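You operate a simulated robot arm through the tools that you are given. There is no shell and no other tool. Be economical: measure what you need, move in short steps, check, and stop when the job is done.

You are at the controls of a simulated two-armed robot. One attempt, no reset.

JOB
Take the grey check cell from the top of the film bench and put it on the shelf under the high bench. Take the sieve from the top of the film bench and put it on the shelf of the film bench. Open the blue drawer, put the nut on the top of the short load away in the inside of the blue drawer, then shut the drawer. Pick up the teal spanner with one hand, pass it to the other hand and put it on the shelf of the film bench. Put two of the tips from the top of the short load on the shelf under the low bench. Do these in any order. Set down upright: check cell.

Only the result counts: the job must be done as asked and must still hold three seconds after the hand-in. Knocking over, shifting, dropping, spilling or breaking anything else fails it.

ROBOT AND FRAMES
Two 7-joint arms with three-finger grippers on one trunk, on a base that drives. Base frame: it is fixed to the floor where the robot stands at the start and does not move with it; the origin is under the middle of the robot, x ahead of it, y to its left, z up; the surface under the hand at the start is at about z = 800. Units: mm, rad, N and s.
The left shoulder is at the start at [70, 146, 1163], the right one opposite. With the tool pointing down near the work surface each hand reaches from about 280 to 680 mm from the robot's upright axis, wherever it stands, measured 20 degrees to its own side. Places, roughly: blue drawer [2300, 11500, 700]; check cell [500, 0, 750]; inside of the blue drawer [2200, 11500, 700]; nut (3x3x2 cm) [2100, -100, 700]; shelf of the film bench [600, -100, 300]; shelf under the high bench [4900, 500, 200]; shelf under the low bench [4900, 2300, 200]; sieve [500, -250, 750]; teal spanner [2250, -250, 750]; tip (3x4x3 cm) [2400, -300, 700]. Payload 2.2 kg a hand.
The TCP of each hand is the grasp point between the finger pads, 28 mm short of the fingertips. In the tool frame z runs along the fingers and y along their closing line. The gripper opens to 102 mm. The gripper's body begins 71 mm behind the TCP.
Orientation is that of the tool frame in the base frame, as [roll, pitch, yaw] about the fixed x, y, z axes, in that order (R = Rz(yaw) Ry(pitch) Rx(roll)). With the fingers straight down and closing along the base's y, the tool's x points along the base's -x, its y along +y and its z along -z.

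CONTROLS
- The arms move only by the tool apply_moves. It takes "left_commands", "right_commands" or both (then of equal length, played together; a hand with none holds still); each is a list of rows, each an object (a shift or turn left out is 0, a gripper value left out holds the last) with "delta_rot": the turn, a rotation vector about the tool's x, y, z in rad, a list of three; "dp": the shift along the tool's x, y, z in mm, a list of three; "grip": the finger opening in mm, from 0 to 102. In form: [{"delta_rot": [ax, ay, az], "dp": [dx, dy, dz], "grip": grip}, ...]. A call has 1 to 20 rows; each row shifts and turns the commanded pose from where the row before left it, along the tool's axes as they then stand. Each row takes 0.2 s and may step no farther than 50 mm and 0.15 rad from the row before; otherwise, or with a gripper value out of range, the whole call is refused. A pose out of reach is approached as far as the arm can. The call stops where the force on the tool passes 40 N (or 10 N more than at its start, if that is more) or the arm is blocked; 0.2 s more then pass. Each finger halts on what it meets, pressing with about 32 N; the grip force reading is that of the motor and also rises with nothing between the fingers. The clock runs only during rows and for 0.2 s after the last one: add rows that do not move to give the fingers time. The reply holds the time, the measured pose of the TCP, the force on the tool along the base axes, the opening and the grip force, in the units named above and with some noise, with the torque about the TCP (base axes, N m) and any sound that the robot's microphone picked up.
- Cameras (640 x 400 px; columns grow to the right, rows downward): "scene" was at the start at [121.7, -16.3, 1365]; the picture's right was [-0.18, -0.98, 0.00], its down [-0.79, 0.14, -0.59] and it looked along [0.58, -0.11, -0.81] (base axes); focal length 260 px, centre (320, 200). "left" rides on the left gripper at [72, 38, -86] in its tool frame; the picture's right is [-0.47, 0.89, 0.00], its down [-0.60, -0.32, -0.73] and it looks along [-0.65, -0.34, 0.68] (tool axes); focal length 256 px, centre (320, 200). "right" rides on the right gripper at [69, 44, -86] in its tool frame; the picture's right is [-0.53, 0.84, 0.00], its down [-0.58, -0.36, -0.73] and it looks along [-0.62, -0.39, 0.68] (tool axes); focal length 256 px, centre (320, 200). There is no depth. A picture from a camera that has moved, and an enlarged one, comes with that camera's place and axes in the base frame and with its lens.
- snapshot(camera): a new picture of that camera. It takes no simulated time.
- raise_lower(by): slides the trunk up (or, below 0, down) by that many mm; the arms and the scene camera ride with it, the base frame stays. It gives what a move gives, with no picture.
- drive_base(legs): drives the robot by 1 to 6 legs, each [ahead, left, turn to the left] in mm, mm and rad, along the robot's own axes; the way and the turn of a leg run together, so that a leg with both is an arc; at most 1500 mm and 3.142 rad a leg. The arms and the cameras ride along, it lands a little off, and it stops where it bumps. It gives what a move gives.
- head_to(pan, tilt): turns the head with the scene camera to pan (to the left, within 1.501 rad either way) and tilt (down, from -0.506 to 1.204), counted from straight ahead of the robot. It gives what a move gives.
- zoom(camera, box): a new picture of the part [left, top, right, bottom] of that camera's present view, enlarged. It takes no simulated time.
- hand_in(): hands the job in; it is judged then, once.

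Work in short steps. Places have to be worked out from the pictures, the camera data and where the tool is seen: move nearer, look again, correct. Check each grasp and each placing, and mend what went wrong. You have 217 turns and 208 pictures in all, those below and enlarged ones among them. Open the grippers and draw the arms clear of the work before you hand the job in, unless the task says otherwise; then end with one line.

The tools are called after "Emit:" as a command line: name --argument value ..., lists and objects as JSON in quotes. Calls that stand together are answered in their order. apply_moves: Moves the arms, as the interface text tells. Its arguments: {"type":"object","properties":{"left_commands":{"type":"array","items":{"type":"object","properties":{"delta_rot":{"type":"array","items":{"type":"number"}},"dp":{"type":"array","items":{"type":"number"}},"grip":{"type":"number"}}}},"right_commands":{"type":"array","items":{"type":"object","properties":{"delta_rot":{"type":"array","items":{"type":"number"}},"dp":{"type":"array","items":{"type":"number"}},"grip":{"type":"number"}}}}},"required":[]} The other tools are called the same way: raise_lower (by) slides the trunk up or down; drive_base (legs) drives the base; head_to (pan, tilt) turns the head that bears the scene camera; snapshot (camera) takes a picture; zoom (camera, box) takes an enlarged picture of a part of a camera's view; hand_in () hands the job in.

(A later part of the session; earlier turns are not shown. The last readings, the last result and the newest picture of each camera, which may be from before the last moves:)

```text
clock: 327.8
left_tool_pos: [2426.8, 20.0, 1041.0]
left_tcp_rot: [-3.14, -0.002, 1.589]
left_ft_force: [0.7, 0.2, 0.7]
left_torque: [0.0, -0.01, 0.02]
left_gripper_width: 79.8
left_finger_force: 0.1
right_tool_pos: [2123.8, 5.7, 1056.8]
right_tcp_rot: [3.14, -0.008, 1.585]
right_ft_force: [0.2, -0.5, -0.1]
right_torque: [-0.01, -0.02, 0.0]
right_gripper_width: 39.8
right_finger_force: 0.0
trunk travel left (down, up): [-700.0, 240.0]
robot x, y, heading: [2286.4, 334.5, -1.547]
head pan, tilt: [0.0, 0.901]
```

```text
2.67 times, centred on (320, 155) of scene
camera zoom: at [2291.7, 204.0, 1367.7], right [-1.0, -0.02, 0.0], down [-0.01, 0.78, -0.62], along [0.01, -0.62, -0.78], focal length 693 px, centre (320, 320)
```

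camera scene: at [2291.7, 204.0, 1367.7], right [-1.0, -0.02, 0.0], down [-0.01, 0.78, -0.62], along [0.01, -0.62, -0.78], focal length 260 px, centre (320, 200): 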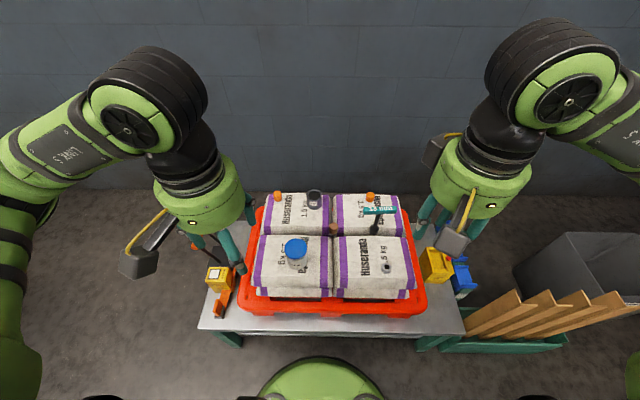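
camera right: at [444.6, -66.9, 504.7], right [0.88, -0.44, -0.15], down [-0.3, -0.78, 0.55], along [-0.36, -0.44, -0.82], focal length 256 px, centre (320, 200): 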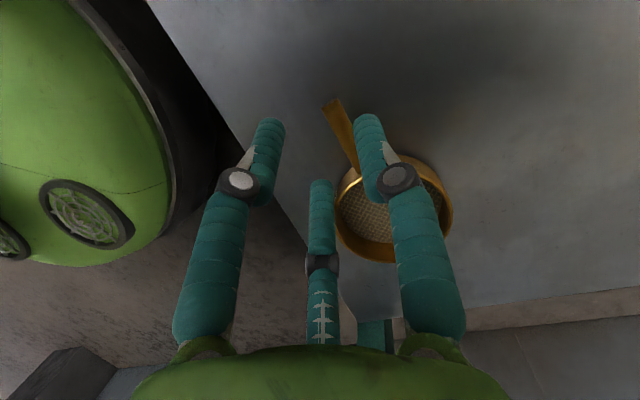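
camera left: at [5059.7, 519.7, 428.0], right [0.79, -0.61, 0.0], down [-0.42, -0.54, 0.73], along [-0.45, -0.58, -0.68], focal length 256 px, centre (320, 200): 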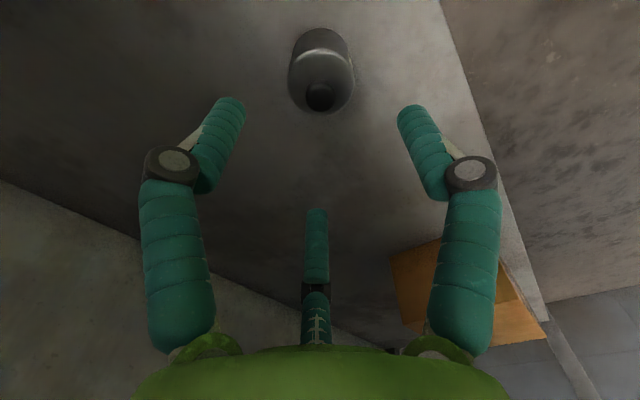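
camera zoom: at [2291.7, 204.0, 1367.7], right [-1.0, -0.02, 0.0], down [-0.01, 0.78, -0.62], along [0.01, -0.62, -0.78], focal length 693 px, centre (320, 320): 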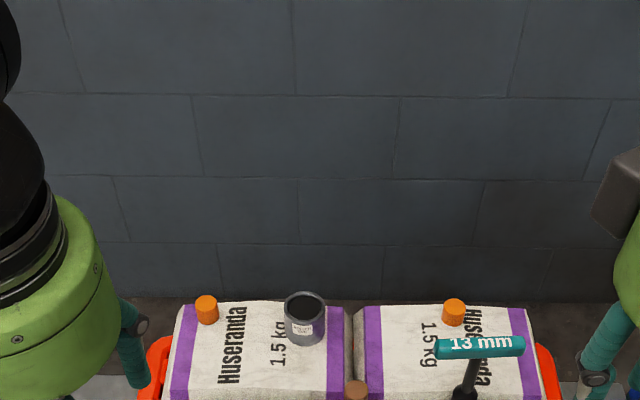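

Emit:
zoom --camera "scene" --box '[230, 180, 430, 305]'

Emit:
snapshot --camera "left"

Emit:
snapshot --camera "right"

```text
3.20 times, centred on (330, 242) of scene
camera zoom: at [2291.7, 204.0, 1367.7], right [-1.0, -0.02, 0.0], down [-0.01, 0.78, -0.62], along [0.01, -0.62, -0.78], focal length 831 px, centre (288, 64)
```

zoom: 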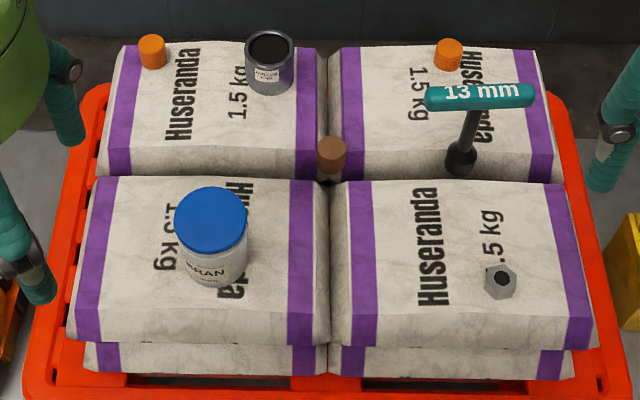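

```text
123 pictures are left
camera left: at [2463.0, 93.5, 1127.3], right [0.89, -0.45, 0.0], down [-0.31, -0.61, 0.73], along [-0.33, -0.65, -0.68], focal length 256 px, centre (320, 200)
```

left: 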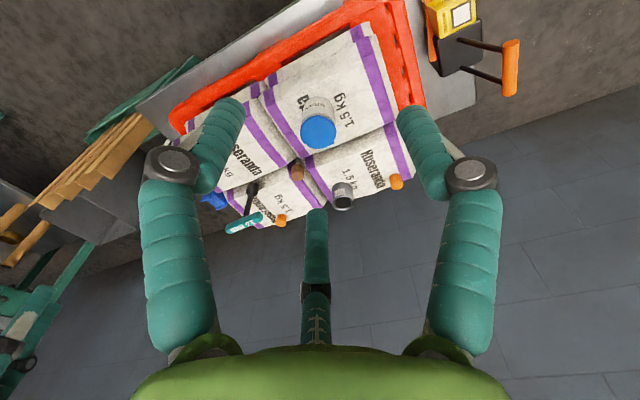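

```text
122 pictures are left
camera right: at [2167.6, 73.1, 1143.3], right [0.85, -0.52, 0.0], down [-0.36, -0.59, 0.73], along [-0.38, -0.62, -0.69], focal length 256 px, centre (320, 200)
```

right: 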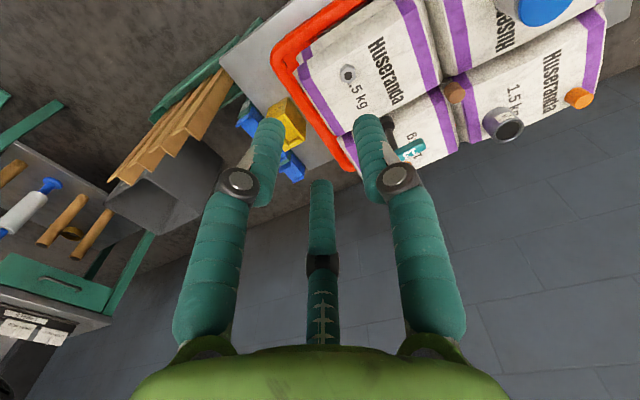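

The spanner is a T-handle standing upright: socket at about (2141, -201, 718), teal handle at z≈824 along x. I zoom in on the small cylinders to tell which are tips.

Emit:
zoom --camera "scene" --box '[265, 180, 345, 240]'

Emit:
zoom --camera "scene" --box '[340, 180, 420, 240]'

```text
6.67 times, centred on (305, 210) of scene
camera zoom: at [2291.7, 204.0, 1367.7], right [-1.0, -0.02, 0.0], down [-0.01, 0.78, -0.62], along [0.01, -0.62, -0.78], focal length 1732 px, centre (420, 133)
```

zoom: 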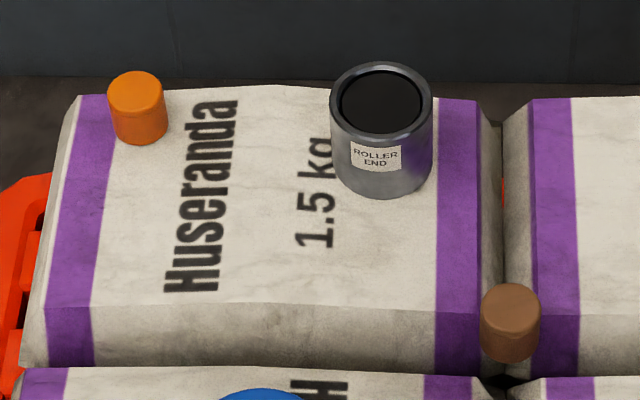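

```text
6.67 times, centred on (380, 210) of scene
camera zoom: at [2291.7, 204.0, 1367.7], right [-1.0, -0.02, 0.0], down [-0.01, 0.78, -0.62], along [0.01, -0.62, -0.78], focal length 1732 px, centre (-80, 133)
```

zoom: 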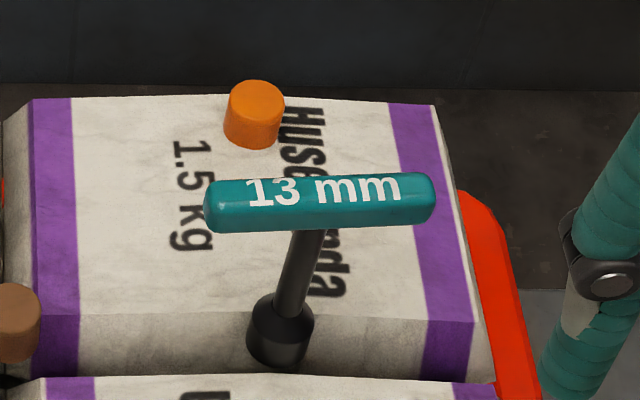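

All three cylinders look alike, so I take the two orange ones: left at about (2440, -334, 705), right at about (2141, -317, 720). I lower the trunk 130 mm, tilt the left hand forward 0.3 rad, and move it above the left tip.

Emit:
raise_lower --by -130

Emit:
apply_moves --left_commands '[{"delta_rot": [0, -0.15, 0], "grip": 60}, {"delta_rot": [0, -0.15, 0]}, {"dp": [-34, 1.5, 23]}, {"dp": [-34, 1.5, 23]}, {"dp": [-34, 1.5, 23]}, {"dp": [-34, 1.5, 23]}, {"dp": [-34, 1.5, 23]}, {"dp": [-34, 1.5, 23]}, {"dp": [-34, 1.5, 23]}, {"dp": [-34, 1.5, 20]}, {"dp": [-33, 1.5, 10]}, {}]'

Emit:
snapshot --camera "left"

Emit:
zoom --camera "scene" --box '[200, 140, 440, 290]'

```text
clock: 329.4
left_tool_pos: [2427.3, 19.7, 910.1]
left_tcp_rot: [-3.139, 0.0, 1.588]
left_ft_force: [0.0, 0.0, 0.0]
left_torque: [-0.01, -0.03, -0.02]
left_gripper_width: 80.1
left_finger_force: 0.1
right_tool_pos: [2124.1, 6.1, 925.4]
right_tcp_rot: [3.141, -0.006, 1.587]
right_ft_force: [0.4, -0.4, -0.2]
right_torque: [0.0, 0.01, -0.02]
right_gripper_width: 40.0
right_finger_force: 0.2
trunk travel left (down, up): [-570.0, 370.0]
robot x, y, heading: [2289.4, 332.1, -1.554]
head pan, tilt: [0.0, 0.901]
```

```text
clock: 332.0
left_tool_pos: [2439.8, -340.7, 824.7]
left_tcp_rot: [-3.14, 0.299, 1.589]
left_ft_force: [0.0, -0.5, -0.7]
left_torque: [-0.05, -0.01, -0.01]
left_gripper_width: 60.0
left_finger_force: 0.1
left hand out of reach, approached as far as the arm can: row 2
right_tool_pos: [2125.0, 5.9, 927.0]
right_tcp_rot: [3.14, -0.006, 1.587]
right_ft_force: [0.9, 0.0, 0.1]
right_torque: [-0.03, 0.01, -0.01]
right_gripper_width: 40.1
right_finger_force: 0.1
trunk travel left (down, up): [-570.0, 370.0]
robot x, y, heading: [2291.1, 335.8, -1.548]
head pan, tilt: [0.0, 0.901]
```

```text
119 pictures are left
camera left: at [2475.1, -245.0, 887.1], right [0.89, -0.43, 0.14], down [-0.31, -0.37, 0.88], along [-0.33, -0.83, -0.46], focal length 256 px, centre (320, 200)
```

left: 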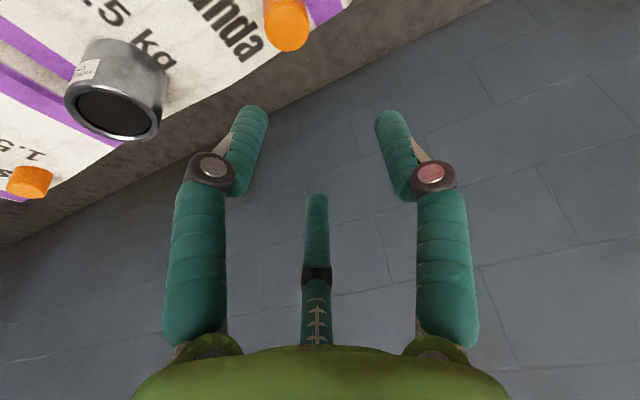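

```text
2.67 times, centred on (320, 215) of scene
camera zoom: at [2292.4, 204.6, 1237.7], right [-1.0, -0.02, 0.0], down [-0.02, 0.78, -0.62], along [0.01, -0.62, -0.78], focal length 693 px, centre (320, 160)
```

zoom: 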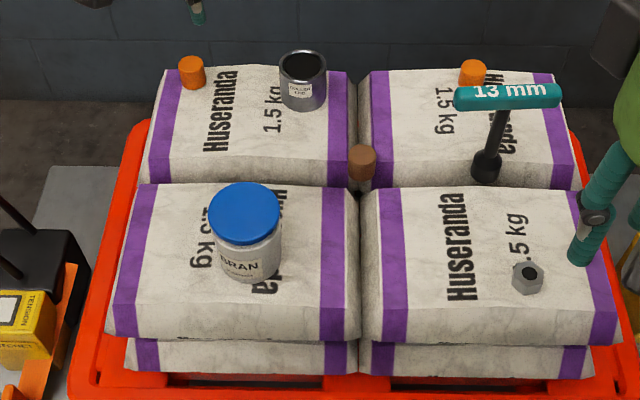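

A new sighting puts the tip's centre at about (2438.5, -324.5, 718). I shift back 16 mm and descend to z≈765.

Emit:
apply_moves --left_commands '[{"dp": [17, -1, 26]}, {"dp": [16, 0, 26]}, {}]'

Emit:
snapshot --camera "left"

Emit:
zoom --camera "scene" --box '[200, 120, 440, 270]'

```text
clock: 332.8
left_tool_pos: [2438.6, -324.2, 766.0]
left_tcp_rot: [-3.141, 0.3, 1.589]
left_ft_force: [0.5, 0.5, 0.4]
left_torque: [0.01, 0.02, 0.01]
left_gripper_width: 60.0
left_finger_force: 0.2
right_tool_pos: [2124.1, 6.0, 925.7]
right_tcp_rot: [3.139, -0.008, 1.588]
right_ft_force: [-0.3, 0.3, 0.1]
right_torque: [-0.02, 0.0, -0.04]
right_gripper_width: 40.1
right_finger_force: 0.1
trunk travel left (down, up): [-570.0, 370.0]
robot x, y, heading: [2291.1, 333.9, -1.551]
head pan, tilt: [0.0, 0.901]
```

```text
117 pictures are left
camera left: at [2473.8, -228.9, 826.9], right [0.89, -0.43, 0.14], down [-0.31, -0.37, 0.88], along [-0.33, -0.83, -0.46], focal length 256 px, centre (320, 200)
```

left: 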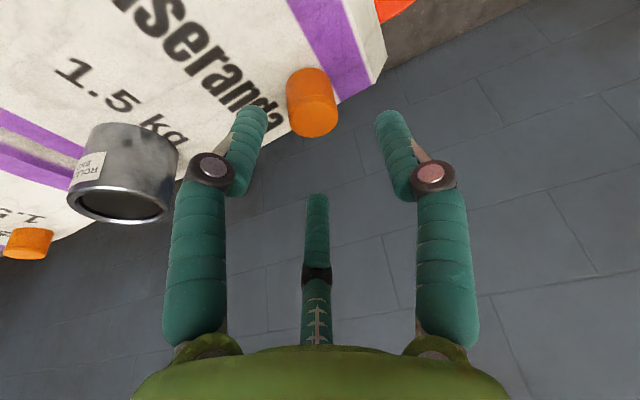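

```text
2.67 times, centred on (320, 195) of scene
camera zoom: at [2291.5, 204.4, 1237.7], right [-1.0, -0.02, 0.0], down [-0.01, 0.78, -0.62], along [0.01, -0.62, -0.78], focal length 693 px, centre (320, 213)
```

zoom: 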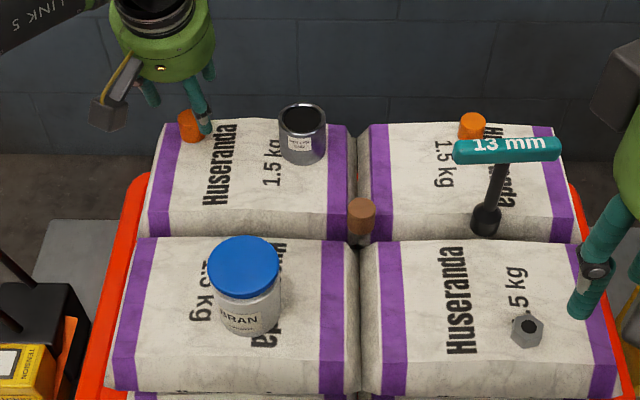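

The tip is directly below the TCP. I descend to z≈728 and close.

Emit:
apply_moves --left_commands '[{"dp": [6, 0.5, 19]}, {"dp": [5.5, 0.5, 17]}, {}]'

Emit:
snapshot --camera "left"

```text
clock: 333.6
left_tool_pos: [2436.6, -324.6, 729.5]
left_tcp_rot: [-3.138, 0.301, 1.586]
left_ft_force: [-2.6, 5.1, 10.6]
left_torque: [0.37, 0.27, -0.05]
left_gripper_width: 69.0
left_finger_force: 4.0
right_tool_pos: [2123.3, 8.0, 926.9]
right_tcp_rot: [3.14, -0.005, 1.585]
right_ft_force: [0.4, -0.7, 0.2]
right_torque: [0.02, -0.02, 0.04]
right_gripper_width: 39.9
right_finger_force: 0.1
trunk travel left (down, up): [-570.0, 370.0]
robot x, y, heading: [2288.9, 330.4, -1.55]
head pan, tilt: [0.0, 0.901]
```

```text
115 pictures are left
camera left: at [2472.3, -229.7, 790.0], right [0.89, -0.43, 0.14], down [-0.31, -0.36, 0.88], along [-0.33, -0.83, -0.46], focal length 256 px, centre (320, 200)
```

left: 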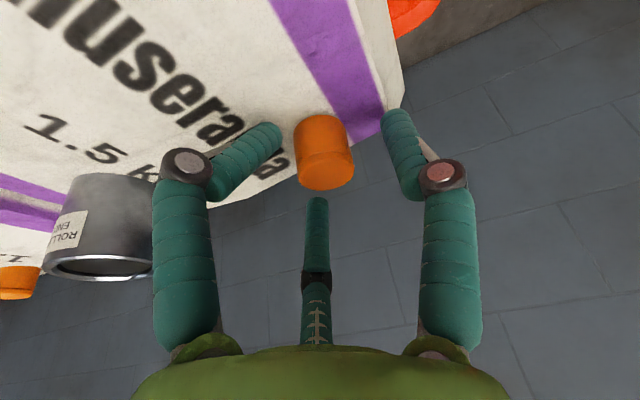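

A finger touches the bag. I rise 5 mm and close on the tip.

Emit:
apply_moves --left_commands '[{"dp": [-1.5, 0, -4.8]}, {"grip": 40}, {"grip": 15}, {"grip": 10}, {}]'

Emit:
snapshot --camera "left"

```text
clock: 334.8
left_tool_pos: [2439.6, -326.6, 732.3]
left_tcp_rot: [-3.14, 0.3, 1.59]
left_ft_force: [0.2, -0.8, 2.8]
left_torque: [0.04, -0.01, 0.0]
left_gripper_width: 31.6
left_finger_force: 31.9
right_tool_pos: [2123.8, 5.6, 926.6]
right_tcp_rot: [3.141, -0.009, 1.588]
right_ft_force: [0.6, 0.2, -0.4]
right_torque: [-0.01, 0.04, 0.01]
right_gripper_width: 39.9
right_finger_force: 0.1
trunk travel left (down, up): [-570.0, 370.0]
robot x, y, heading: [2290.7, 334.9, -1.55]
head pan, tilt: [0.0, 0.901]
```

```text
114 pictures are left
camera left: at [2474.2, -231.4, 794.9], right [0.89, -0.43, 0.14], down [-0.31, -0.37, 0.88], along [-0.33, -0.83, -0.46], focal length 256 px, centre (320, 200)
```

left: 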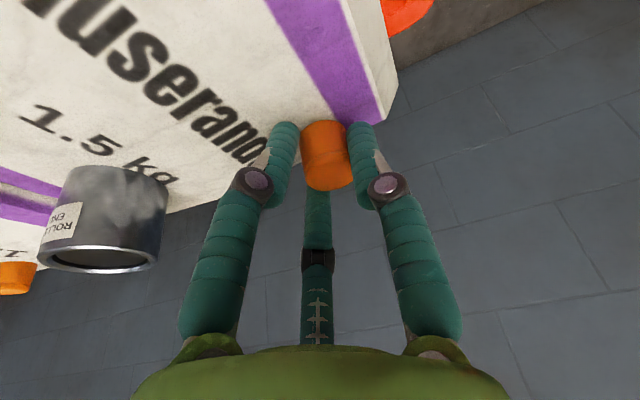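

The tip is gripped at 31.6 mm. I lift it and retract the left hand.

Emit:
apply_moves --left_commands '[{"dp": [-7, 0, -24]}, {"dp": [-12, 0, -38]}, {"dp": [-13, 0, -42]}, {"dp": [35, 0, -22]}, {"dp": [36, 0, -22]}, {"dp": [36, 0, -22]}, {"dp": [36, 0, -14]}, {"dp": [36, 0, -11]}, {"dp": [36, 0, -11]}, {"dp": [36, 0, -11]}, {"dp": [36, 0, -11]}, {"dp": [36, 0, -11]}, {"dp": [36, 0, -11]}, {}]'

Emit:
snapshot --camera "left"

Emit:
zoom --camera "scene" --box '[200, 120, 440, 270]'

```text
clock: 337.8
left_tool_pos: [2407.2, -0.5, 890.5]
left_tcp_rot: [-3.14, 0.299, 1.591]
left_ft_force: [-0.2, 0.5, 0.4]
left_torque: [0.0, 0.01, 0.0]
left_gripper_width: 30.4
left_finger_force: 31.9
left hand out of reach, approached as far as the arm can: row 12, 13
right_tool_pos: [2124.1, 5.1, 925.6]
right_tcp_rot: [3.14, -0.008, 1.585]
right_ft_force: [0.6, -0.4, -0.3]
right_torque: [0.0, 0.03, 0.03]
right_gripper_width: 40.1
right_finger_force: 0.1
trunk travel left (down, up): [-570.0, 370.0]
robot x, y, heading: [2291.5, 333.1, -1.552]
head pan, tilt: [0.0, 0.901]
```

```text
113 pictures are left
camera left: at [2441.5, 95.4, 952.4], right [0.89, -0.43, 0.14], down [-0.31, -0.37, 0.88], along [-0.32, -0.83, -0.46], focal length 256 px, centre (320, 200)
```

left: 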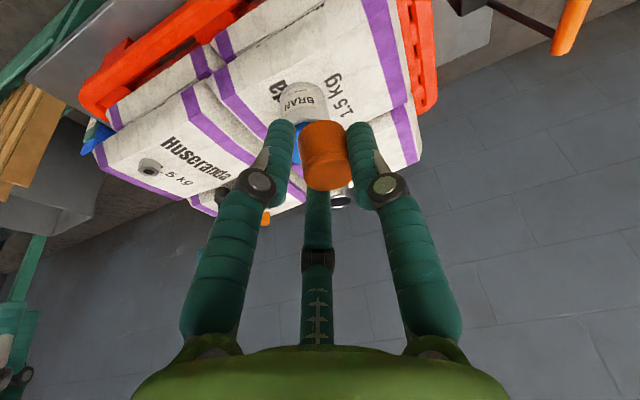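

```text
2.67 times, centred on (320, 195) of scene
camera zoom: at [2292.3, 204.1, 1237.7], right [-1.0, -0.02, 0.0], down [-0.02, 0.78, -0.62], along [0.01, -0.62, -0.78], focal length 693 px, centre (320, 213)
```

zoom: 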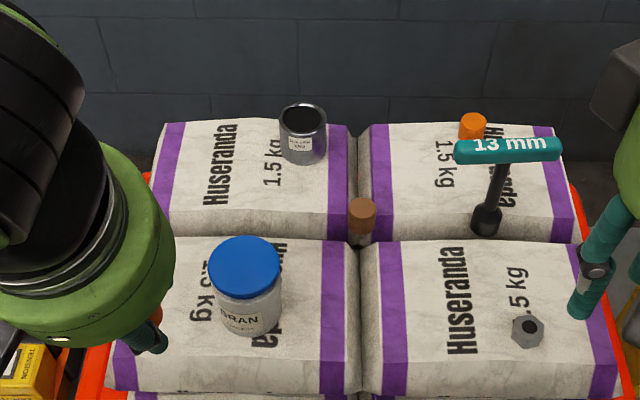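

The left tip is held. I turn the right hand by about +1.45 rad so its camera stays clear of the spanner, tilt it forward, and move it high over toward the right orange tip at (2138, -325).

Emit:
apply_moves --right_commands '[{"delta_rot": [0, 0, 0.145], "grip": 60}, {"delta_rot": [0, 0, 0.145]}, {"delta_rot": [0, 0, 0.145]}, {"delta_rot": [0, 0, 0.145]}, {"delta_rot": [0, 0, 0.145]}, {"delta_rot": [0, 0, 0.145]}, {"delta_rot": [0, 0, 0.145]}, {"delta_rot": [0, 0, 0.145]}, {"delta_rot": [0, 0, 0.145]}, {"delta_rot": [0, 0, 0.145]}, {"delta_rot": [-0.15, 0, 0]}, {"delta_rot": [-0.15, 0, 0]}, {}]'

Emit:
apply_moves --right_commands '[{"dp": [-3.5, 35, 10.8]}, {"dp": [-3.5, 35, 10.8]}, {"dp": [-3.5, 35, 10.8]}, {"dp": [-3.5, 35, 10.8]}, {"dp": [-3.5, 35, 10.8]}, {"dp": [-3.5, 35, 10.8]}, {"dp": [-3.5, 35, 10.8]}, {"dp": [-3.5, 35, 10.8]}, {"dp": [-3.5, 35, 10.8]}, {}]'

Emit:
snapshot --camera "right"

Emit:
snapshot --camera "scene"

```text
clock: 340.6
left_tool_pos: [2405.7, 0.5, 891.1]
left_tcp_rot: [3.141, 0.298, 1.591]
left_ft_force: [0.1, -0.5, 0.1]
left_torque: [0.01, 0.01, 0.01]
left_gripper_width: 30.1
left_finger_force: 31.7
right_tool_pos: [2127.1, -8.0, 933.1]
right_tcp_rot: [2.849, -0.001, 0.133]
right_ft_force: [-0.4, -0.3, 0.0]
right_torque: [-0.02, 0.0, -0.03]
right_gripper_width: 60.0
right_finger_force: 0.1
right hand out of reach, approached as far as the arm can: row 12
trunk travel left (down, up): [-570.0, 370.0]
robot x, y, heading: [2288.8, 334.8, -1.554]
head pan, tilt: [0.0, 0.901]
```

```text
clock: 342.8
left_tool_pos: [2404.4, 0.4, 890.7]
left_tcp_rot: [-3.141, 0.299, 1.588]
left_ft_force: [0.3, 0.5, -1.1]
left_torque: [0.01, 0.0, 0.02]
left_gripper_width: 29.6
left_finger_force: 32.7
right_tool_pos: [2140.3, -339.2, 930.8]
right_tcp_rot: [2.847, 0.0, 0.134]
right_ft_force: [0.4, 0.4, 0.1]
right_torque: [0.0, -0.01, 0.02]
right_gripper_width: 59.9
right_finger_force: 0.1
trunk travel left (down, up): [-570.0, 370.0]
robot x, y, heading: [2289.7, 331.5, -1.553]
head pan, tilt: [0.0, 0.901]
```

```text
111 pictures are left
camera right: at [2211.0, -348.3, 1027.1], right [-0.42, -0.87, 0.24], down [-0.65, 0.48, 0.59], along [-0.64, 0.09, -0.77], focal length 256 px, centre (320, 200)
```

right: 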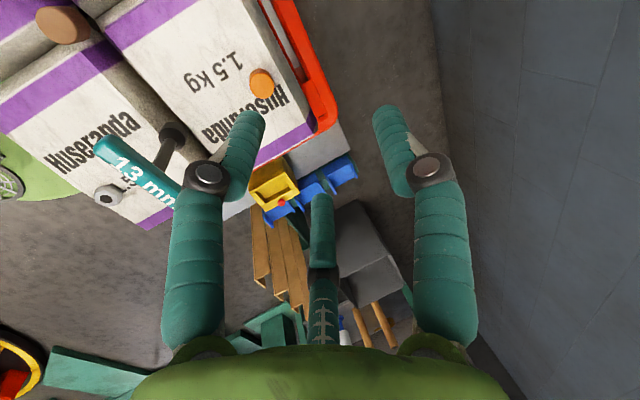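

```text
110 pictures are left
camera scene: at [2291.0, 204.7, 1237.8], right [-1.0, -0.02, 0.0], down [-0.01, 0.78, -0.62], along [0.01, -0.62, -0.78], focal length 260 px, centre (320, 200)
```

scene: 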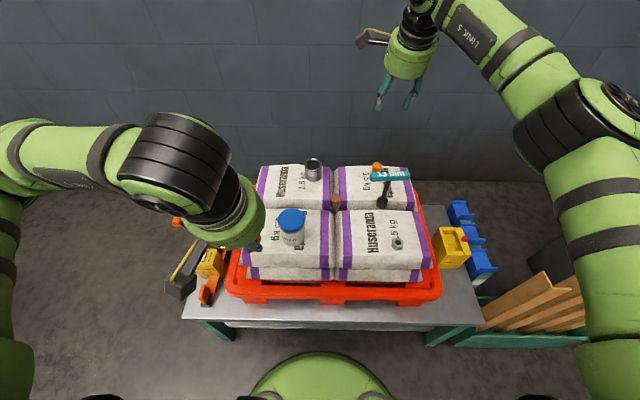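

The tip sights at (2141, -329). I descend to z≈775.

Emit:
apply_moves --right_commands '[{"dp": [0.5, -14, 36.5]}, {"dp": [0.5, -14, 36.5]}, {"dp": [0.5, -14, 36.5]}, {"dp": [0.5, -14, 36]}, {}]'

Emit:
snapshot --camera "right"

Emit:
zoom --camera "scene" --box '[300, 90, 460, 250]'

```text
clock: 344.0
left_tool_pos: [2406.2, 0.5, 891.6]
left_tcp_rot: [-3.141, 0.298, 1.59]
left_ft_force: [-0.2, -0.1, 0.1]
left_torque: [0.01, 0.03, 0.03]
left_gripper_width: 27.9
left_finger_force: 31.9
right_tool_pos: [2142.9, -328.9, 774.9]
right_tcp_rot: [2.849, 0.0, 0.137]
right_ft_force: [-0.7, 0.1, -0.2]
right_torque: [0.02, 0.0, 0.03]
right_gripper_width: 60.1
right_finger_force: 0.1
trunk travel left (down, up): [-570.0, 370.0]
robot x, y, heading: [2286.9, 333.9, -1.552]
head pan, tilt: [0.0, 0.901]
```

```text
109 pictures are left
camera right: at [2214.2, -337.2, 871.1], right [-0.42, -0.87, 0.24], down [-0.65, 0.48, 0.59], along [-0.63, 0.09, -0.77], focal length 256 px, centre (320, 200)
```

right: 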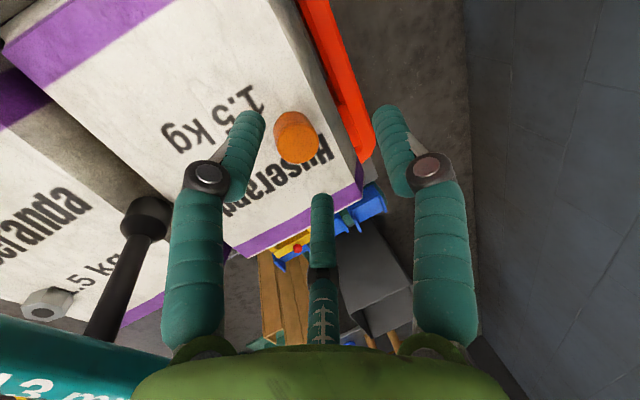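

```text
2.50 times, centred on (380, 170) of scene
camera zoom: at [2292.0, 204.6, 1237.8], right [-1.0, -0.02, 0.0], down [-0.01, 0.78, -0.62], along [0.01, -0.62, -0.78], focal length 649 px, centre (170, 275)
```

zoom: 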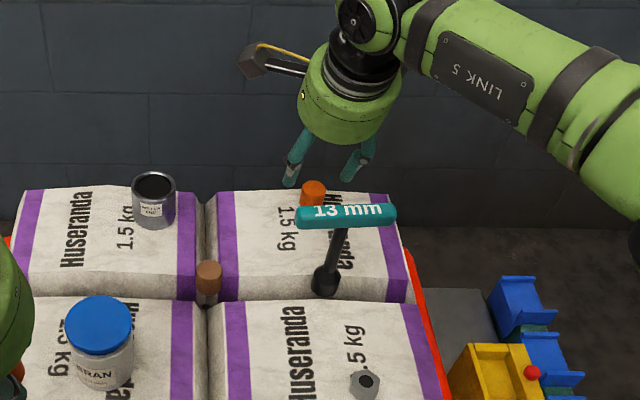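

The left opening is creeping from 31.6 to 27.9 mm, so I check on that tip at once.

Emit:
snapshot --camera "left"

```text
107 pictures are left
camera left: at [2441.4, 95.6, 952.5], right [0.89, -0.43, 0.14], down [-0.31, -0.37, 0.88], along [-0.33, -0.83, -0.46], focal length 256 px, centre (320, 200)
```

left: 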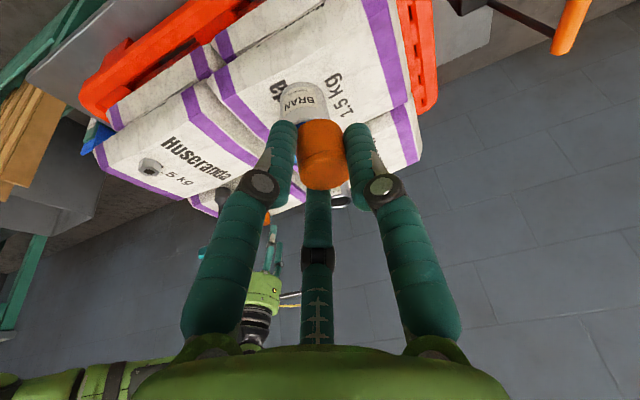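

The left tip still sits in place; I set that gripper's command to 27 mm so it stops creeping. The right TCP is centred over its tip, so I descend to z≈735 and close.

Emit:
apply_moves --left_commands '[{"grip": 27}, {}, {}, {}, {}, {}, {}]' --right_commands '[{"dp": [0, -6, 19]}, {"dp": [0, -5.5, 18]}, {}, {"grip": 40}, {"grip": 24}, {"grip": 24}, {}]'

Emit:
snapshot --camera "right"

```text
clock: 345.6
left_tool_pos: [2406.5, 0.4, 890.9]
left_tcp_rot: [3.141, 0.299, 1.588]
left_ft_force: [0.5, 0.5, 0.0]
left_torque: [0.06, -0.02, 0.0]
left_gripper_width: 28.4
left_finger_force: 13.6
right_tool_pos: [2142.5, -328.5, 736.8]
right_tcp_rot: [2.849, -0.001, 0.137]
right_ft_force: [-0.3, -0.2, -0.4]
right_torque: [0.0, 0.0, 0.01]
right_gripper_width: 33.2
right_finger_force: 6.1
trunk travel left (down, up): [-570.0, 370.0]
robot x, y, heading: [2292.6, 332.2, -1.544]
head pan, tilt: [0.0, 0.901]
```

```text
106 pictures are left
camera right: at [2213.0, -337.2, 833.0], right [-0.42, -0.87, 0.24], down [-0.65, 0.48, 0.59], along [-0.64, 0.09, -0.77], focal length 256 px, centre (320, 200)
```

right: 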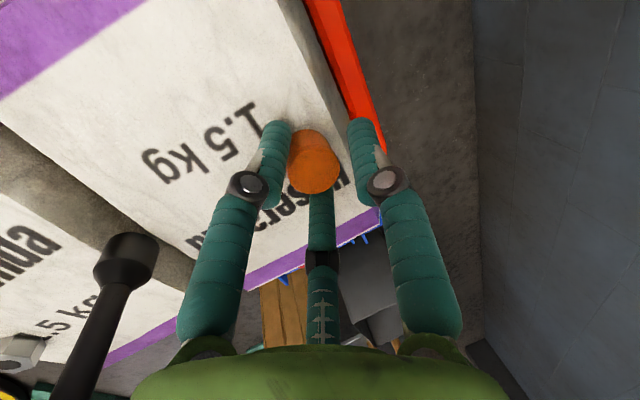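

The right fingers are still settling. I give them time and then lift.

Emit:
apply_moves --right_commands '[{"grip": 20}, {"grip": 20}, {}, {}]'

Emit:
snapshot --camera "right"

```text
clock: 346.6
left_tool_pos: [2406.0, -0.9, 891.1]
left_tcp_rot: [-3.14, 0.298, 1.589]
left_ft_force: [0.0, -0.1, 0.0]
left_torque: [0.0, 0.02, 0.02]
left_gripper_width: 28.1
left_finger_force: 1.1
right_tool_pos: [2140.8, -328.8, 737.3]
right_tcp_rot: [2.85, -0.003, 0.137]
right_ft_force: [0.0, 0.0, -0.7]
right_torque: [0.0, -0.01, 0.03]
right_gripper_width: 33.1
right_finger_force: 10.3
trunk travel left (down, up): [-570.0, 370.0]
robot x, y, heading: [2290.0, 329.3, -1.552]
head pan, tilt: [0.0, 0.901]
```

```text
105 pictures are left
camera right: at [2212.9, -337.2, 833.0], right [-0.42, -0.87, 0.24], down [-0.65, 0.48, 0.59], along [-0.64, 0.09, -0.77], focal length 256 px, centre (320, 200)
```

right: 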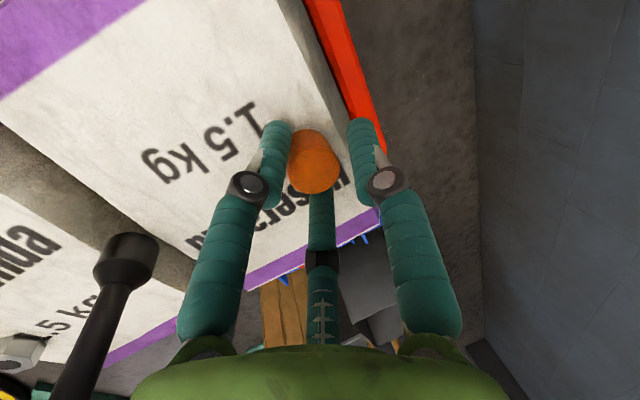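

Grip force scales with how far the command is below the width. I set the left to 14 and the right to 12 for a moderate hold, then lift the right tip.

Emit:
apply_moves --left_commands '[{"grip": 14}, {}, {}, {}, {}, {}, {}]' --right_commands '[{"grip": 12}, {}, {"dp": [0, 5, -16]}, {"dp": [0, 9, -30]}, {"dp": [0, 13, -42]}, {"dp": [0, 13, -42]}, {}]'

Emit:
snapshot --camera "right"

```text
clock: 348.2
left_tool_pos: [2406.2, -0.0, 888.9]
left_tcp_rot: [-3.141, 0.298, 1.589]
left_ft_force: [0.5, -1.4, -0.1]
left_torque: [0.01, 0.02, -0.01]
left_gripper_width: 27.5
left_finger_force: 32.2
right_tool_pos: [2140.1, -330.1, 869.8]
right_tcp_rot: [2.85, -0.001, 0.134]
right_ft_force: [0.8, -0.4, 0.5]
right_torque: [0.0, -0.01, -0.01]
right_gripper_width: 32.4
right_finger_force: 15.0
trunk travel left (down, up): [-570.0, 370.0]
robot x, y, heading: [2290.6, 332.5, -1.555]
head pan, tilt: [0.0, 0.901]
```

```text
104 pictures are left
camera right: at [2212.3, -338.5, 965.3], right [-0.42, -0.87, 0.24], down [-0.65, 0.48, 0.59], along [-0.63, 0.09, -0.77], focal length 256 px, centre (320, 200)
```

right: 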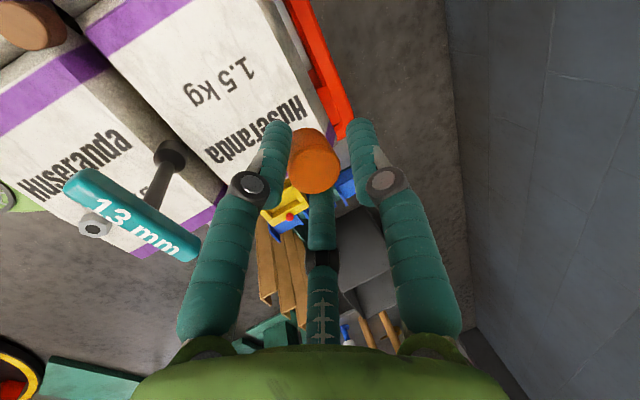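

Both tips are held. I raise the right hand higher to clear the spanner, then retract it.

Emit:
apply_moves --left_commands '[{"grip": 20}, {}, {}, {}, {}, {}, {}, {}, {}, {}, {}, {}]' --right_commands '[{"dp": [0, 9, -30]}, {"dp": [0, 9, -30]}, {"dp": [3.5, -35, -10.8]}, {"dp": [3.5, -35, -10.8]}, {"dp": [3.5, -35, -10.8]}, {"dp": [3.5, -35, -10.8]}, {"dp": [3.5, -35, -10.8]}, {"dp": [3.5, -35, -10.8]}, {"dp": [3.5, -35, -10.8]}, {"dp": [3.5, -35, -10.8]}, {"dp": [3.5, -35, -10.8]}, {}]'

Emit:
snapshot --camera "left"

Emit:
snapshot --camera "scene"

```text
clock: 350.8
left_tool_pos: [2405.0, -0.2, 889.0]
left_tcp_rot: [-3.14, 0.301, 1.591]
left_ft_force: [-0.6, 0.3, -0.9]
left_torque: [-0.01, 0.0, -0.02]
left_gripper_width: 27.2
left_finger_force: 32.3
right_tool_pos: [2129.9, -3.7, 941.5]
right_tcp_rot: [2.848, -0.002, 0.133]
right_ft_force: [0.3, -1.6, 0.2]
right_torque: [0.0, -0.02, 0.03]
right_gripper_width: 32.4
right_finger_force: 14.9
right hand out of reach, approached as far as the arm can: row 11
trunk travel left (down, up): [-570.0, 370.0]
robot x, y, heading: [2287.4, 329.4, -1.549]
head pan, tilt: [0.0, 0.901]
```

```text
103 pictures are left
camera left: at [2441.1, 94.9, 952.3], right [0.89, -0.43, 0.14], down [-0.31, -0.37, 0.88], along [-0.33, -0.82, -0.46], focal length 256 px, centre (320, 200)
```

left: 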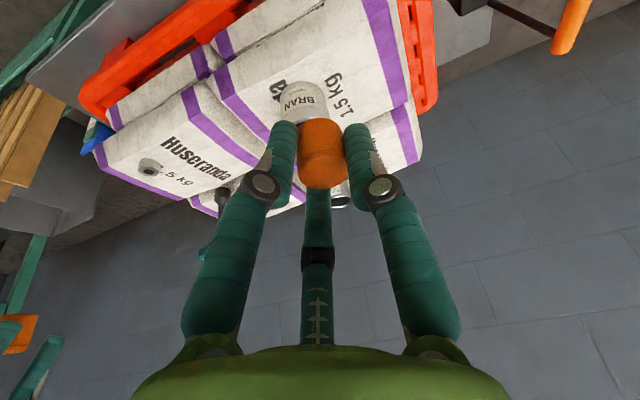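

```text
102 pictures are left
camera scene: at [2291.6, 203.8, 1237.6], right [-1.0, -0.02, 0.0], down [-0.01, 0.78, -0.62], along [0.01, -0.62, -0.78], focal length 260 px, centre (320, 200)
```

scene: 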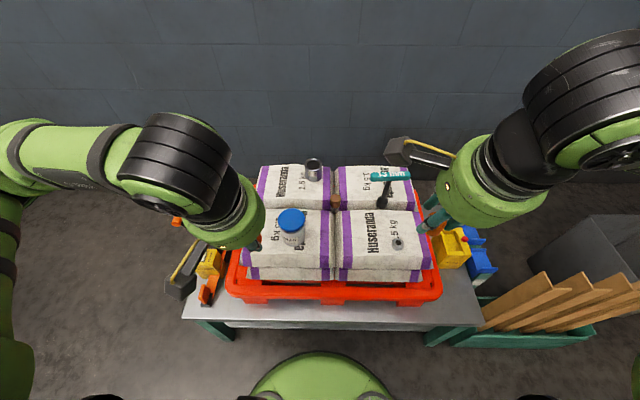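

The left hand again presses at 32 N, so I lower that squeeze with a command of 25 and back away from the load, watching the opening.

Emit:
apply_moves --left_commands '[{"grip": 25}, {}, {}]'

Emit:
drive_base --legs '[[-400, 0, 0]]'

```text
clock: 351.6
left_tool_pos: [2406.2, -1.0, 890.5]
left_tcp_rot: [3.141, 0.298, 1.589]
left_ft_force: [0.4, -0.1, 0.1]
left_torque: [0.0, 0.02, 0.02]
left_gripper_width: 26.8
left_finger_force: 31.7
right_tool_pos: [2129.9, -2.9, 940.9]
right_tcp_rot: [2.85, -0.002, 0.137]
right_ft_force: [0.3, -0.2, 0.0]
right_torque: [0.02, -0.04, 0.03]
right_gripper_width: 32.4
right_finger_force: 14.7
trunk travel left (down, up): [-570.0, 370.0]
robot x, y, heading: [2287.2, 330.2, -1.551]
head pan, tilt: [0.0, 0.901]
```

```text
clock: 354.1
left_tool_pos: [2398.0, 400.1, 891.3]
left_tcp_rot: [3.141, 0.299, 1.585]
left_ft_force: [0.5, 0.2, -0.1]
left_torque: [-0.05, -0.01, -0.03]
left_gripper_width: 26.9
left_finger_force: 31.9
right_tool_pos: [2121.2, 397.8, 942.5]
right_tcp_rot: [2.85, -0.002, 0.132]
right_ft_force: [0.0, 0.2, -0.3]
right_torque: [0.05, 0.0, -0.01]
right_gripper_width: 31.9
right_finger_force: 15.3
trunk travel left (down, up): [-570.0, 370.0]
robot x, y, heading: [2283.8, 734.2, -1.552]
head pan, tilt: [0.0, 0.901]
```

Both grips look steady. I drive the route to the low bench without turning: left to x≈3250, back to y≈3640, then left through the channel.

Emit:
drive_base --legs '[[0, 970, 0], [-1500, 0, 0], [-1400, 0, 0]]'

```text
clock: 372.9
left_tool_pos: [3286.5, 3343.6, 890.0]
left_tcp_rot: [-3.141, 0.298, 1.609]
left_ft_force: [0.4, -0.2, -0.4]
left_torque: [-0.02, 0.04, 0.01]
left_gripper_width: 26.7
left_finger_force: 31.5
right_tool_pos: [3011.4, 3335.4, 940.8]
right_tcp_rot: [2.85, -0.002, 0.155]
right_ft_force: [0.4, -0.2, -0.3]
right_torque: [0.02, 0.01, 0.01]
right_gripper_width: 31.7
right_finger_force: 14.7
trunk travel left (down, up): [-570.0, 370.0]
robot x, y, heading: [3164.1, 3675.6, -1.526]
head pan, tilt: [0.0, 0.901]
```

I correct the heading and continue left through the channel to x≈5940, then turn to face -x.

Emit:
drive_base --legs '[[60, 0, -0.045], [0, 1400, 0], [0, 1380, 0], [0, 0, -1.571]]'

Emit:
snapshot --camera "left"

```text
clock: 390.6
left_tool_pos: [5578.8, 3483.9, 889.8]
left_tcp_rot: [-3.14, 0.298, -0.002]
left_ft_force: [0.0, -0.2, -0.1]
left_torque: [0.01, -0.02, 0.0]
left_gripper_width: 26.5
left_finger_force: 32.0
right_tool_pos: [5581.6, 3759.5, 941.5]
right_tcp_rot: [2.849, -0.003, -1.454]
right_ft_force: [0.9, -0.7, -0.8]
right_torque: [-0.05, 0.02, 0.01]
right_gripper_width: 31.4
right_finger_force: 14.3
trunk travel left (down, up): [-570.0, 370.0]
robot x, y, heading: [5916.9, 3595.2, -3.14]
head pan, tilt: [0.0, 0.901]
```

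```text
101 pictures are left
camera left: at [5673.0, 3446.5, 952.4], right [-0.44, -0.89, 0.14], down [-0.36, 0.32, 0.88], along [-0.82, 0.34, -0.46], focal length 256 px, centre (320, 200)
```

left: 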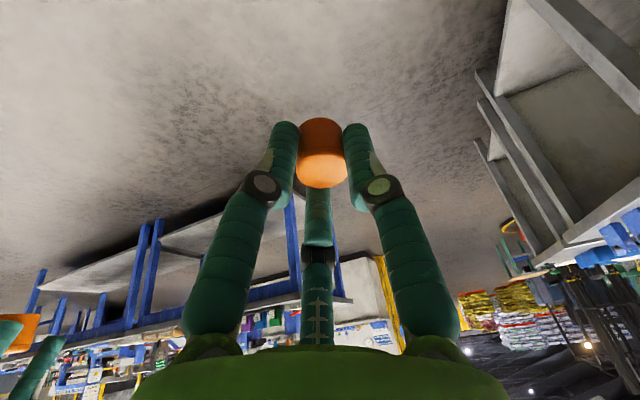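

Both tips are still held. I strafe to y≈2300 and look at the low bench shelf.

Emit:
drive_base --legs '[[50, 0, 0], [0, 1280, 0]]'

Emit:
head_to --pan 0.0 --tilt 0.6

Emit:
snapshot --camera "scene"

```text
clock: 397.6
left_tool_pos: [5547.3, 2192.5, 891.2]
left_tcp_rot: [-3.141, 0.3, 0.023]
left_ft_force: [0.0, -0.9, -0.7]
left_torque: [0.01, 0.01, 0.03]
left_gripper_width: 26.4
left_finger_force: 31.7
right_tool_pos: [5542.2, 2467.2, 941.6]
right_tcp_rot: [2.852, -0.002, -1.432]
right_ft_force: [0.2, -0.2, -0.2]
right_torque: [-0.02, -0.01, 0.0]
right_gripper_width: 31.3
right_finger_force: 14.8
trunk travel left (down, up): [-570.0, 370.0]
robot x, y, heading: [5880.3, 2308.4, -3.121]
head pan, tilt: [0.0, 0.901]
```

```text
clock: 398.4
left_tool_pos: [5546.9, 2192.2, 890.4]
left_tcp_rot: [-3.141, 0.298, 0.023]
left_ft_force: [0.1, 0.3, 0.0]
left_torque: [0.03, 0.04, 0.06]
left_gripper_width: 26.3
left_finger_force: 31.9
right_tool_pos: [5542.8, 2468.4, 941.4]
right_tcp_rot: [2.851, -0.001, -1.433]
right_ft_force: [0.0, -0.7, 0.1]
right_torque: [-0.01, 0.01, 0.0]
right_gripper_width: 31.8
right_finger_force: 14.9
trunk travel left (down, up): [-570.0, 370.0]
robot x, y, heading: [5875.1, 2311.5, -3.121]
head pan, tilt: [0.0, 0.6]
```

```text
100 pictures are left
camera scene: at [5740.6, 2303.0, 1262.4], right [-0.02, 1.0, 0.0], down [0.57, 0.01, -0.82], along [-0.82, -0.02, -0.57], focal length 260 px, centre (320, 200)
```

scene: 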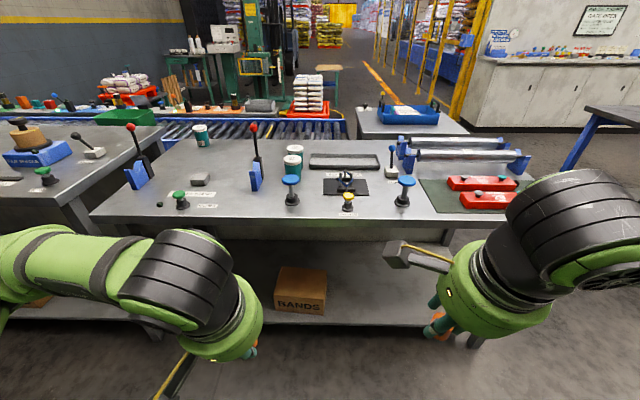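

The shelf has a BANDS box at y≈2077–2311, so I shift 220 mm to the right, lower the trunk fully and extend both hands forward.

Emit:
drive_base --legs '[[0, -220, 0]]'

Emit:
raise_lower --by -300

Emit:
raise_lower --by -270

Emit:
apply_moves --left_commands '[{"dp": [-36, 0, 11]}, {"dp": [-36, 0, 11]}, {"dp": [-36, 0, 11]}, {"dp": [-36, 0, 11]}, {"dp": [-36, 0, 11]}, {}]' --right_commands '[{"dp": [0, 36, 11]}, {"dp": [0, 36, 11]}, {"dp": [0, 36, 11]}, {"dp": [0, 36, 11]}, {"dp": [0, 36, 11]}, {}]'

Emit:
head_to --pan 0.0 --tilt 0.4

Emit:
snapshot --camera "scene"

```text
clock: 400.1
left_tool_pos: [5541.8, 2407.4, 890.3]
left_tcp_rot: [3.141, 0.298, 0.018]
left_ft_force: [0.0, 0.0, 0.0]
left_torque: [0.0, -0.03, -0.02]
left_gripper_width: 25.9
left_finger_force: 31.8
right_tool_pos: [5539.5, 2682.4, 941.0]
right_tcp_rot: [2.852, -0.002, -1.434]
right_ft_force: [-0.3, 0.5, -0.5]
right_torque: [-0.06, 0.0, 0.0]
right_gripper_width: 31.4
right_finger_force: 14.5
trunk travel left (down, up): [-570.0, 370.0]
robot x, y, heading: [5874.0, 2522.8, -3.123]
head pan, tilt: [0.0, 0.6]
```

```text
clock: 403.1
left_tool_pos: [5541.4, 2407.3, 589.7]
left_tcp_rot: [3.14, 0.297, 0.019]
left_ft_force: [-0.4, -0.2, -0.3]
left_torque: [0.02, 0.03, 0.04]
left_gripper_width: 26.0
left_finger_force: 32.2
right_tool_pos: [5539.2, 2681.5, 642.1]
right_tcp_rot: [2.851, -0.002, -1.435]
right_ft_force: [0.6, 0.2, -0.7]
right_torque: [0.0, -0.02, 0.04]
right_gripper_width: 31.2
right_finger_force: 14.8
trunk travel left (down, up): [-270.0, 670.0]
robot x, y, heading: [5873.8, 2523.3, -3.123]
head pan, tilt: [0.0, 0.6]
```

```text
clock: 405.8
left_tool_pos: [5542.4, 2406.0, 319.6]
left_tcp_rot: [3.14, 0.298, 0.018]
left_ft_force: [0.0, 0.5, 0.6]
left_torque: [-0.01, 0.0, 0.01]
left_gripper_width: 26.2
left_finger_force: 31.7
right_tool_pos: [5538.6, 2682.8, 371.2]
right_tcp_rot: [2.852, -0.001, -1.435]
right_ft_force: [-0.3, -0.2, -0.2]
right_torque: [0.01, 0.0, -0.02]
right_gripper_width: 31.3
right_finger_force: 15.0
trunk travel left (down, up): [0.0, 940.0]
robot x, y, heading: [5877.4, 2524.6, -3.125]
head pan, tilt: [0.0, 0.6]
```

```text
clock: 407.2
left_tool_pos: [5351.1, 2404.1, 319.7]
left_tcp_rot: [-3.141, 0.298, 0.017]
left_ft_force: [-0.9, 0.4, 0.3]
left_torque: [0.06, 0.01, -0.04]
left_gripper_width: 26.1
left_finger_force: 32.1
right_tool_pos: [5351.8, 2655.4, 371.9]
right_tcp_rot: [2.85, -0.001, -1.435]
right_ft_force: [-0.5, -0.3, 0.0]
right_torque: [0.02, 0.0, 0.0]
right_gripper_width: 31.4
right_finger_force: 14.7
trunk travel left (down, up): [0.0, 940.0]
robot x, y, heading: [5875.8, 2523.5, -3.124]
head pan, tilt: [0.0, 0.6]
```

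```text
clock: 408.0
left_tool_pos: [5354.0, 2405.7, 318.9]
left_tcp_rot: [3.141, 0.299, 0.019]
left_ft_force: [-0.1, 0.1, 0.9]
left_torque: [0.01, -0.01, -0.03]
left_gripper_width: 26.1
left_finger_force: 32.2
right_tool_pos: [5352.7, 2655.1, 371.5]
right_tcp_rot: [2.851, 0.0, -1.435]
right_ft_force: [0.2, -0.8, 0.2]
right_torque: [-0.03, 0.02, 0.0]
right_gripper_width: 31.4
right_finger_force: 14.8
trunk travel left (down, up): [0.0, 940.0]
robot x, y, heading: [5872.1, 2517.7, -3.124]
head pan, tilt: [0.0, 0.4]
```

```text
99 pictures are left
camera scene: at [5731.9, 2516.9, 710.6], right [-0.02, 1.0, 0.0], down [0.39, 0.01, -0.92], along [-0.92, -0.02, -0.39], focal length 260 px, centre (320, 200)
```

scene: 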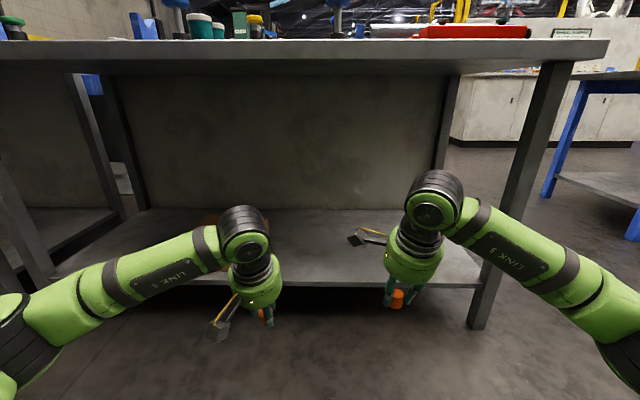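

Both tips are ready in front of the shelf (z≈180). I drive forward 325 mm.

Emit:
drive_base --legs '[[200, 0, 0], [125, 0, 0]]'

Emit:
snapshot --camera "scene"

Emit:
snapshot --camera "left"

Emit:
snapshot --camera "right"

```text
clock: 410.4
left_tool_pos: [5029.3, 2399.5, 317.8]
left_tcp_rot: [3.141, 0.299, 0.021]
left_ft_force: [-0.3, 0.2, 0.7]
left_torque: [0.01, 0.03, 0.01]
left_gripper_width: 26.0
left_finger_force: 32.0
right_tool_pos: [5028.6, 2649.6, 371.1]
right_tcp_rot: [2.85, -0.002, -1.434]
right_ft_force: [-0.3, 0.1, -0.5]
right_torque: [-0.03, 0.0, 0.01]
right_gripper_width: 31.2
right_finger_force: 14.4
trunk travel left (down, up): [0.0, 940.0]
robot x, y, heading: [5553.1, 2516.5, -3.123]
head pan, tilt: [0.0, 0.4]
```

```text
98 pictures are left
camera scene: at [5407.5, 2510.4, 710.7], right [-0.02, 1.0, 0.0], down [0.39, 0.01, -0.92], along [-0.92, -0.02, -0.39], focal length 260 px, centre (320, 200)
```

scene: 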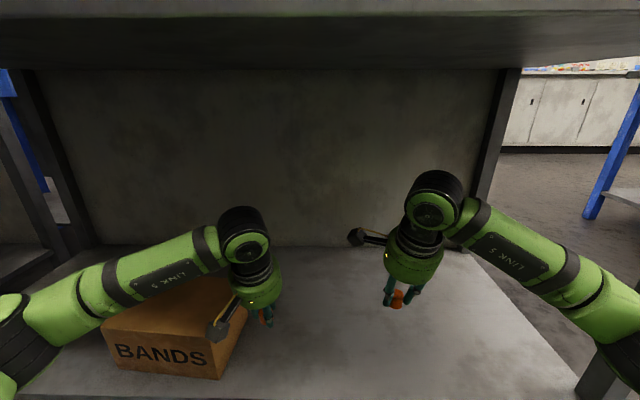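

```text
97 pictures are left
camera left: at [5123.0, 2362.7, 381.1], right [-0.43, -0.89, 0.14], down [-0.37, 0.31, 0.88], along [-0.83, 0.32, -0.46], focal length 256 px, centre (320, 200)
```

left: 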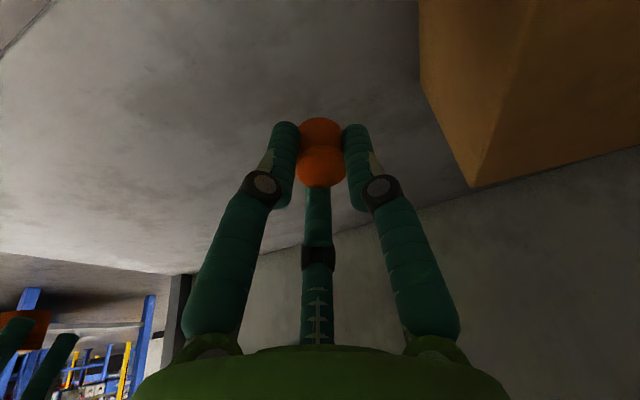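

```text
96 pictures are left
camera right: at [5021.2, 2576.8, 468.0], right [-0.88, 0.42, 0.24], down [0.48, 0.65, 0.59], along [0.09, 0.64, -0.77], focal length 256 px, centre (320, 200)
```

right: 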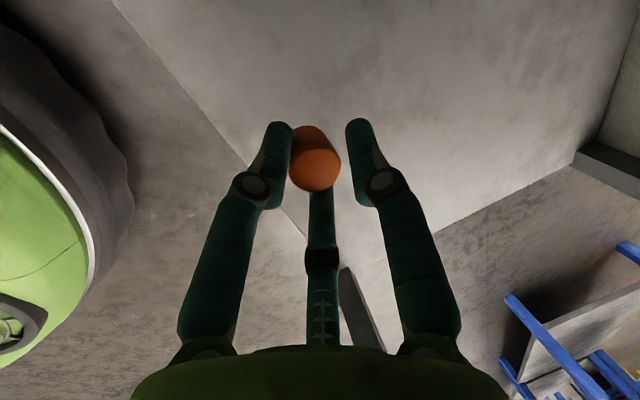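

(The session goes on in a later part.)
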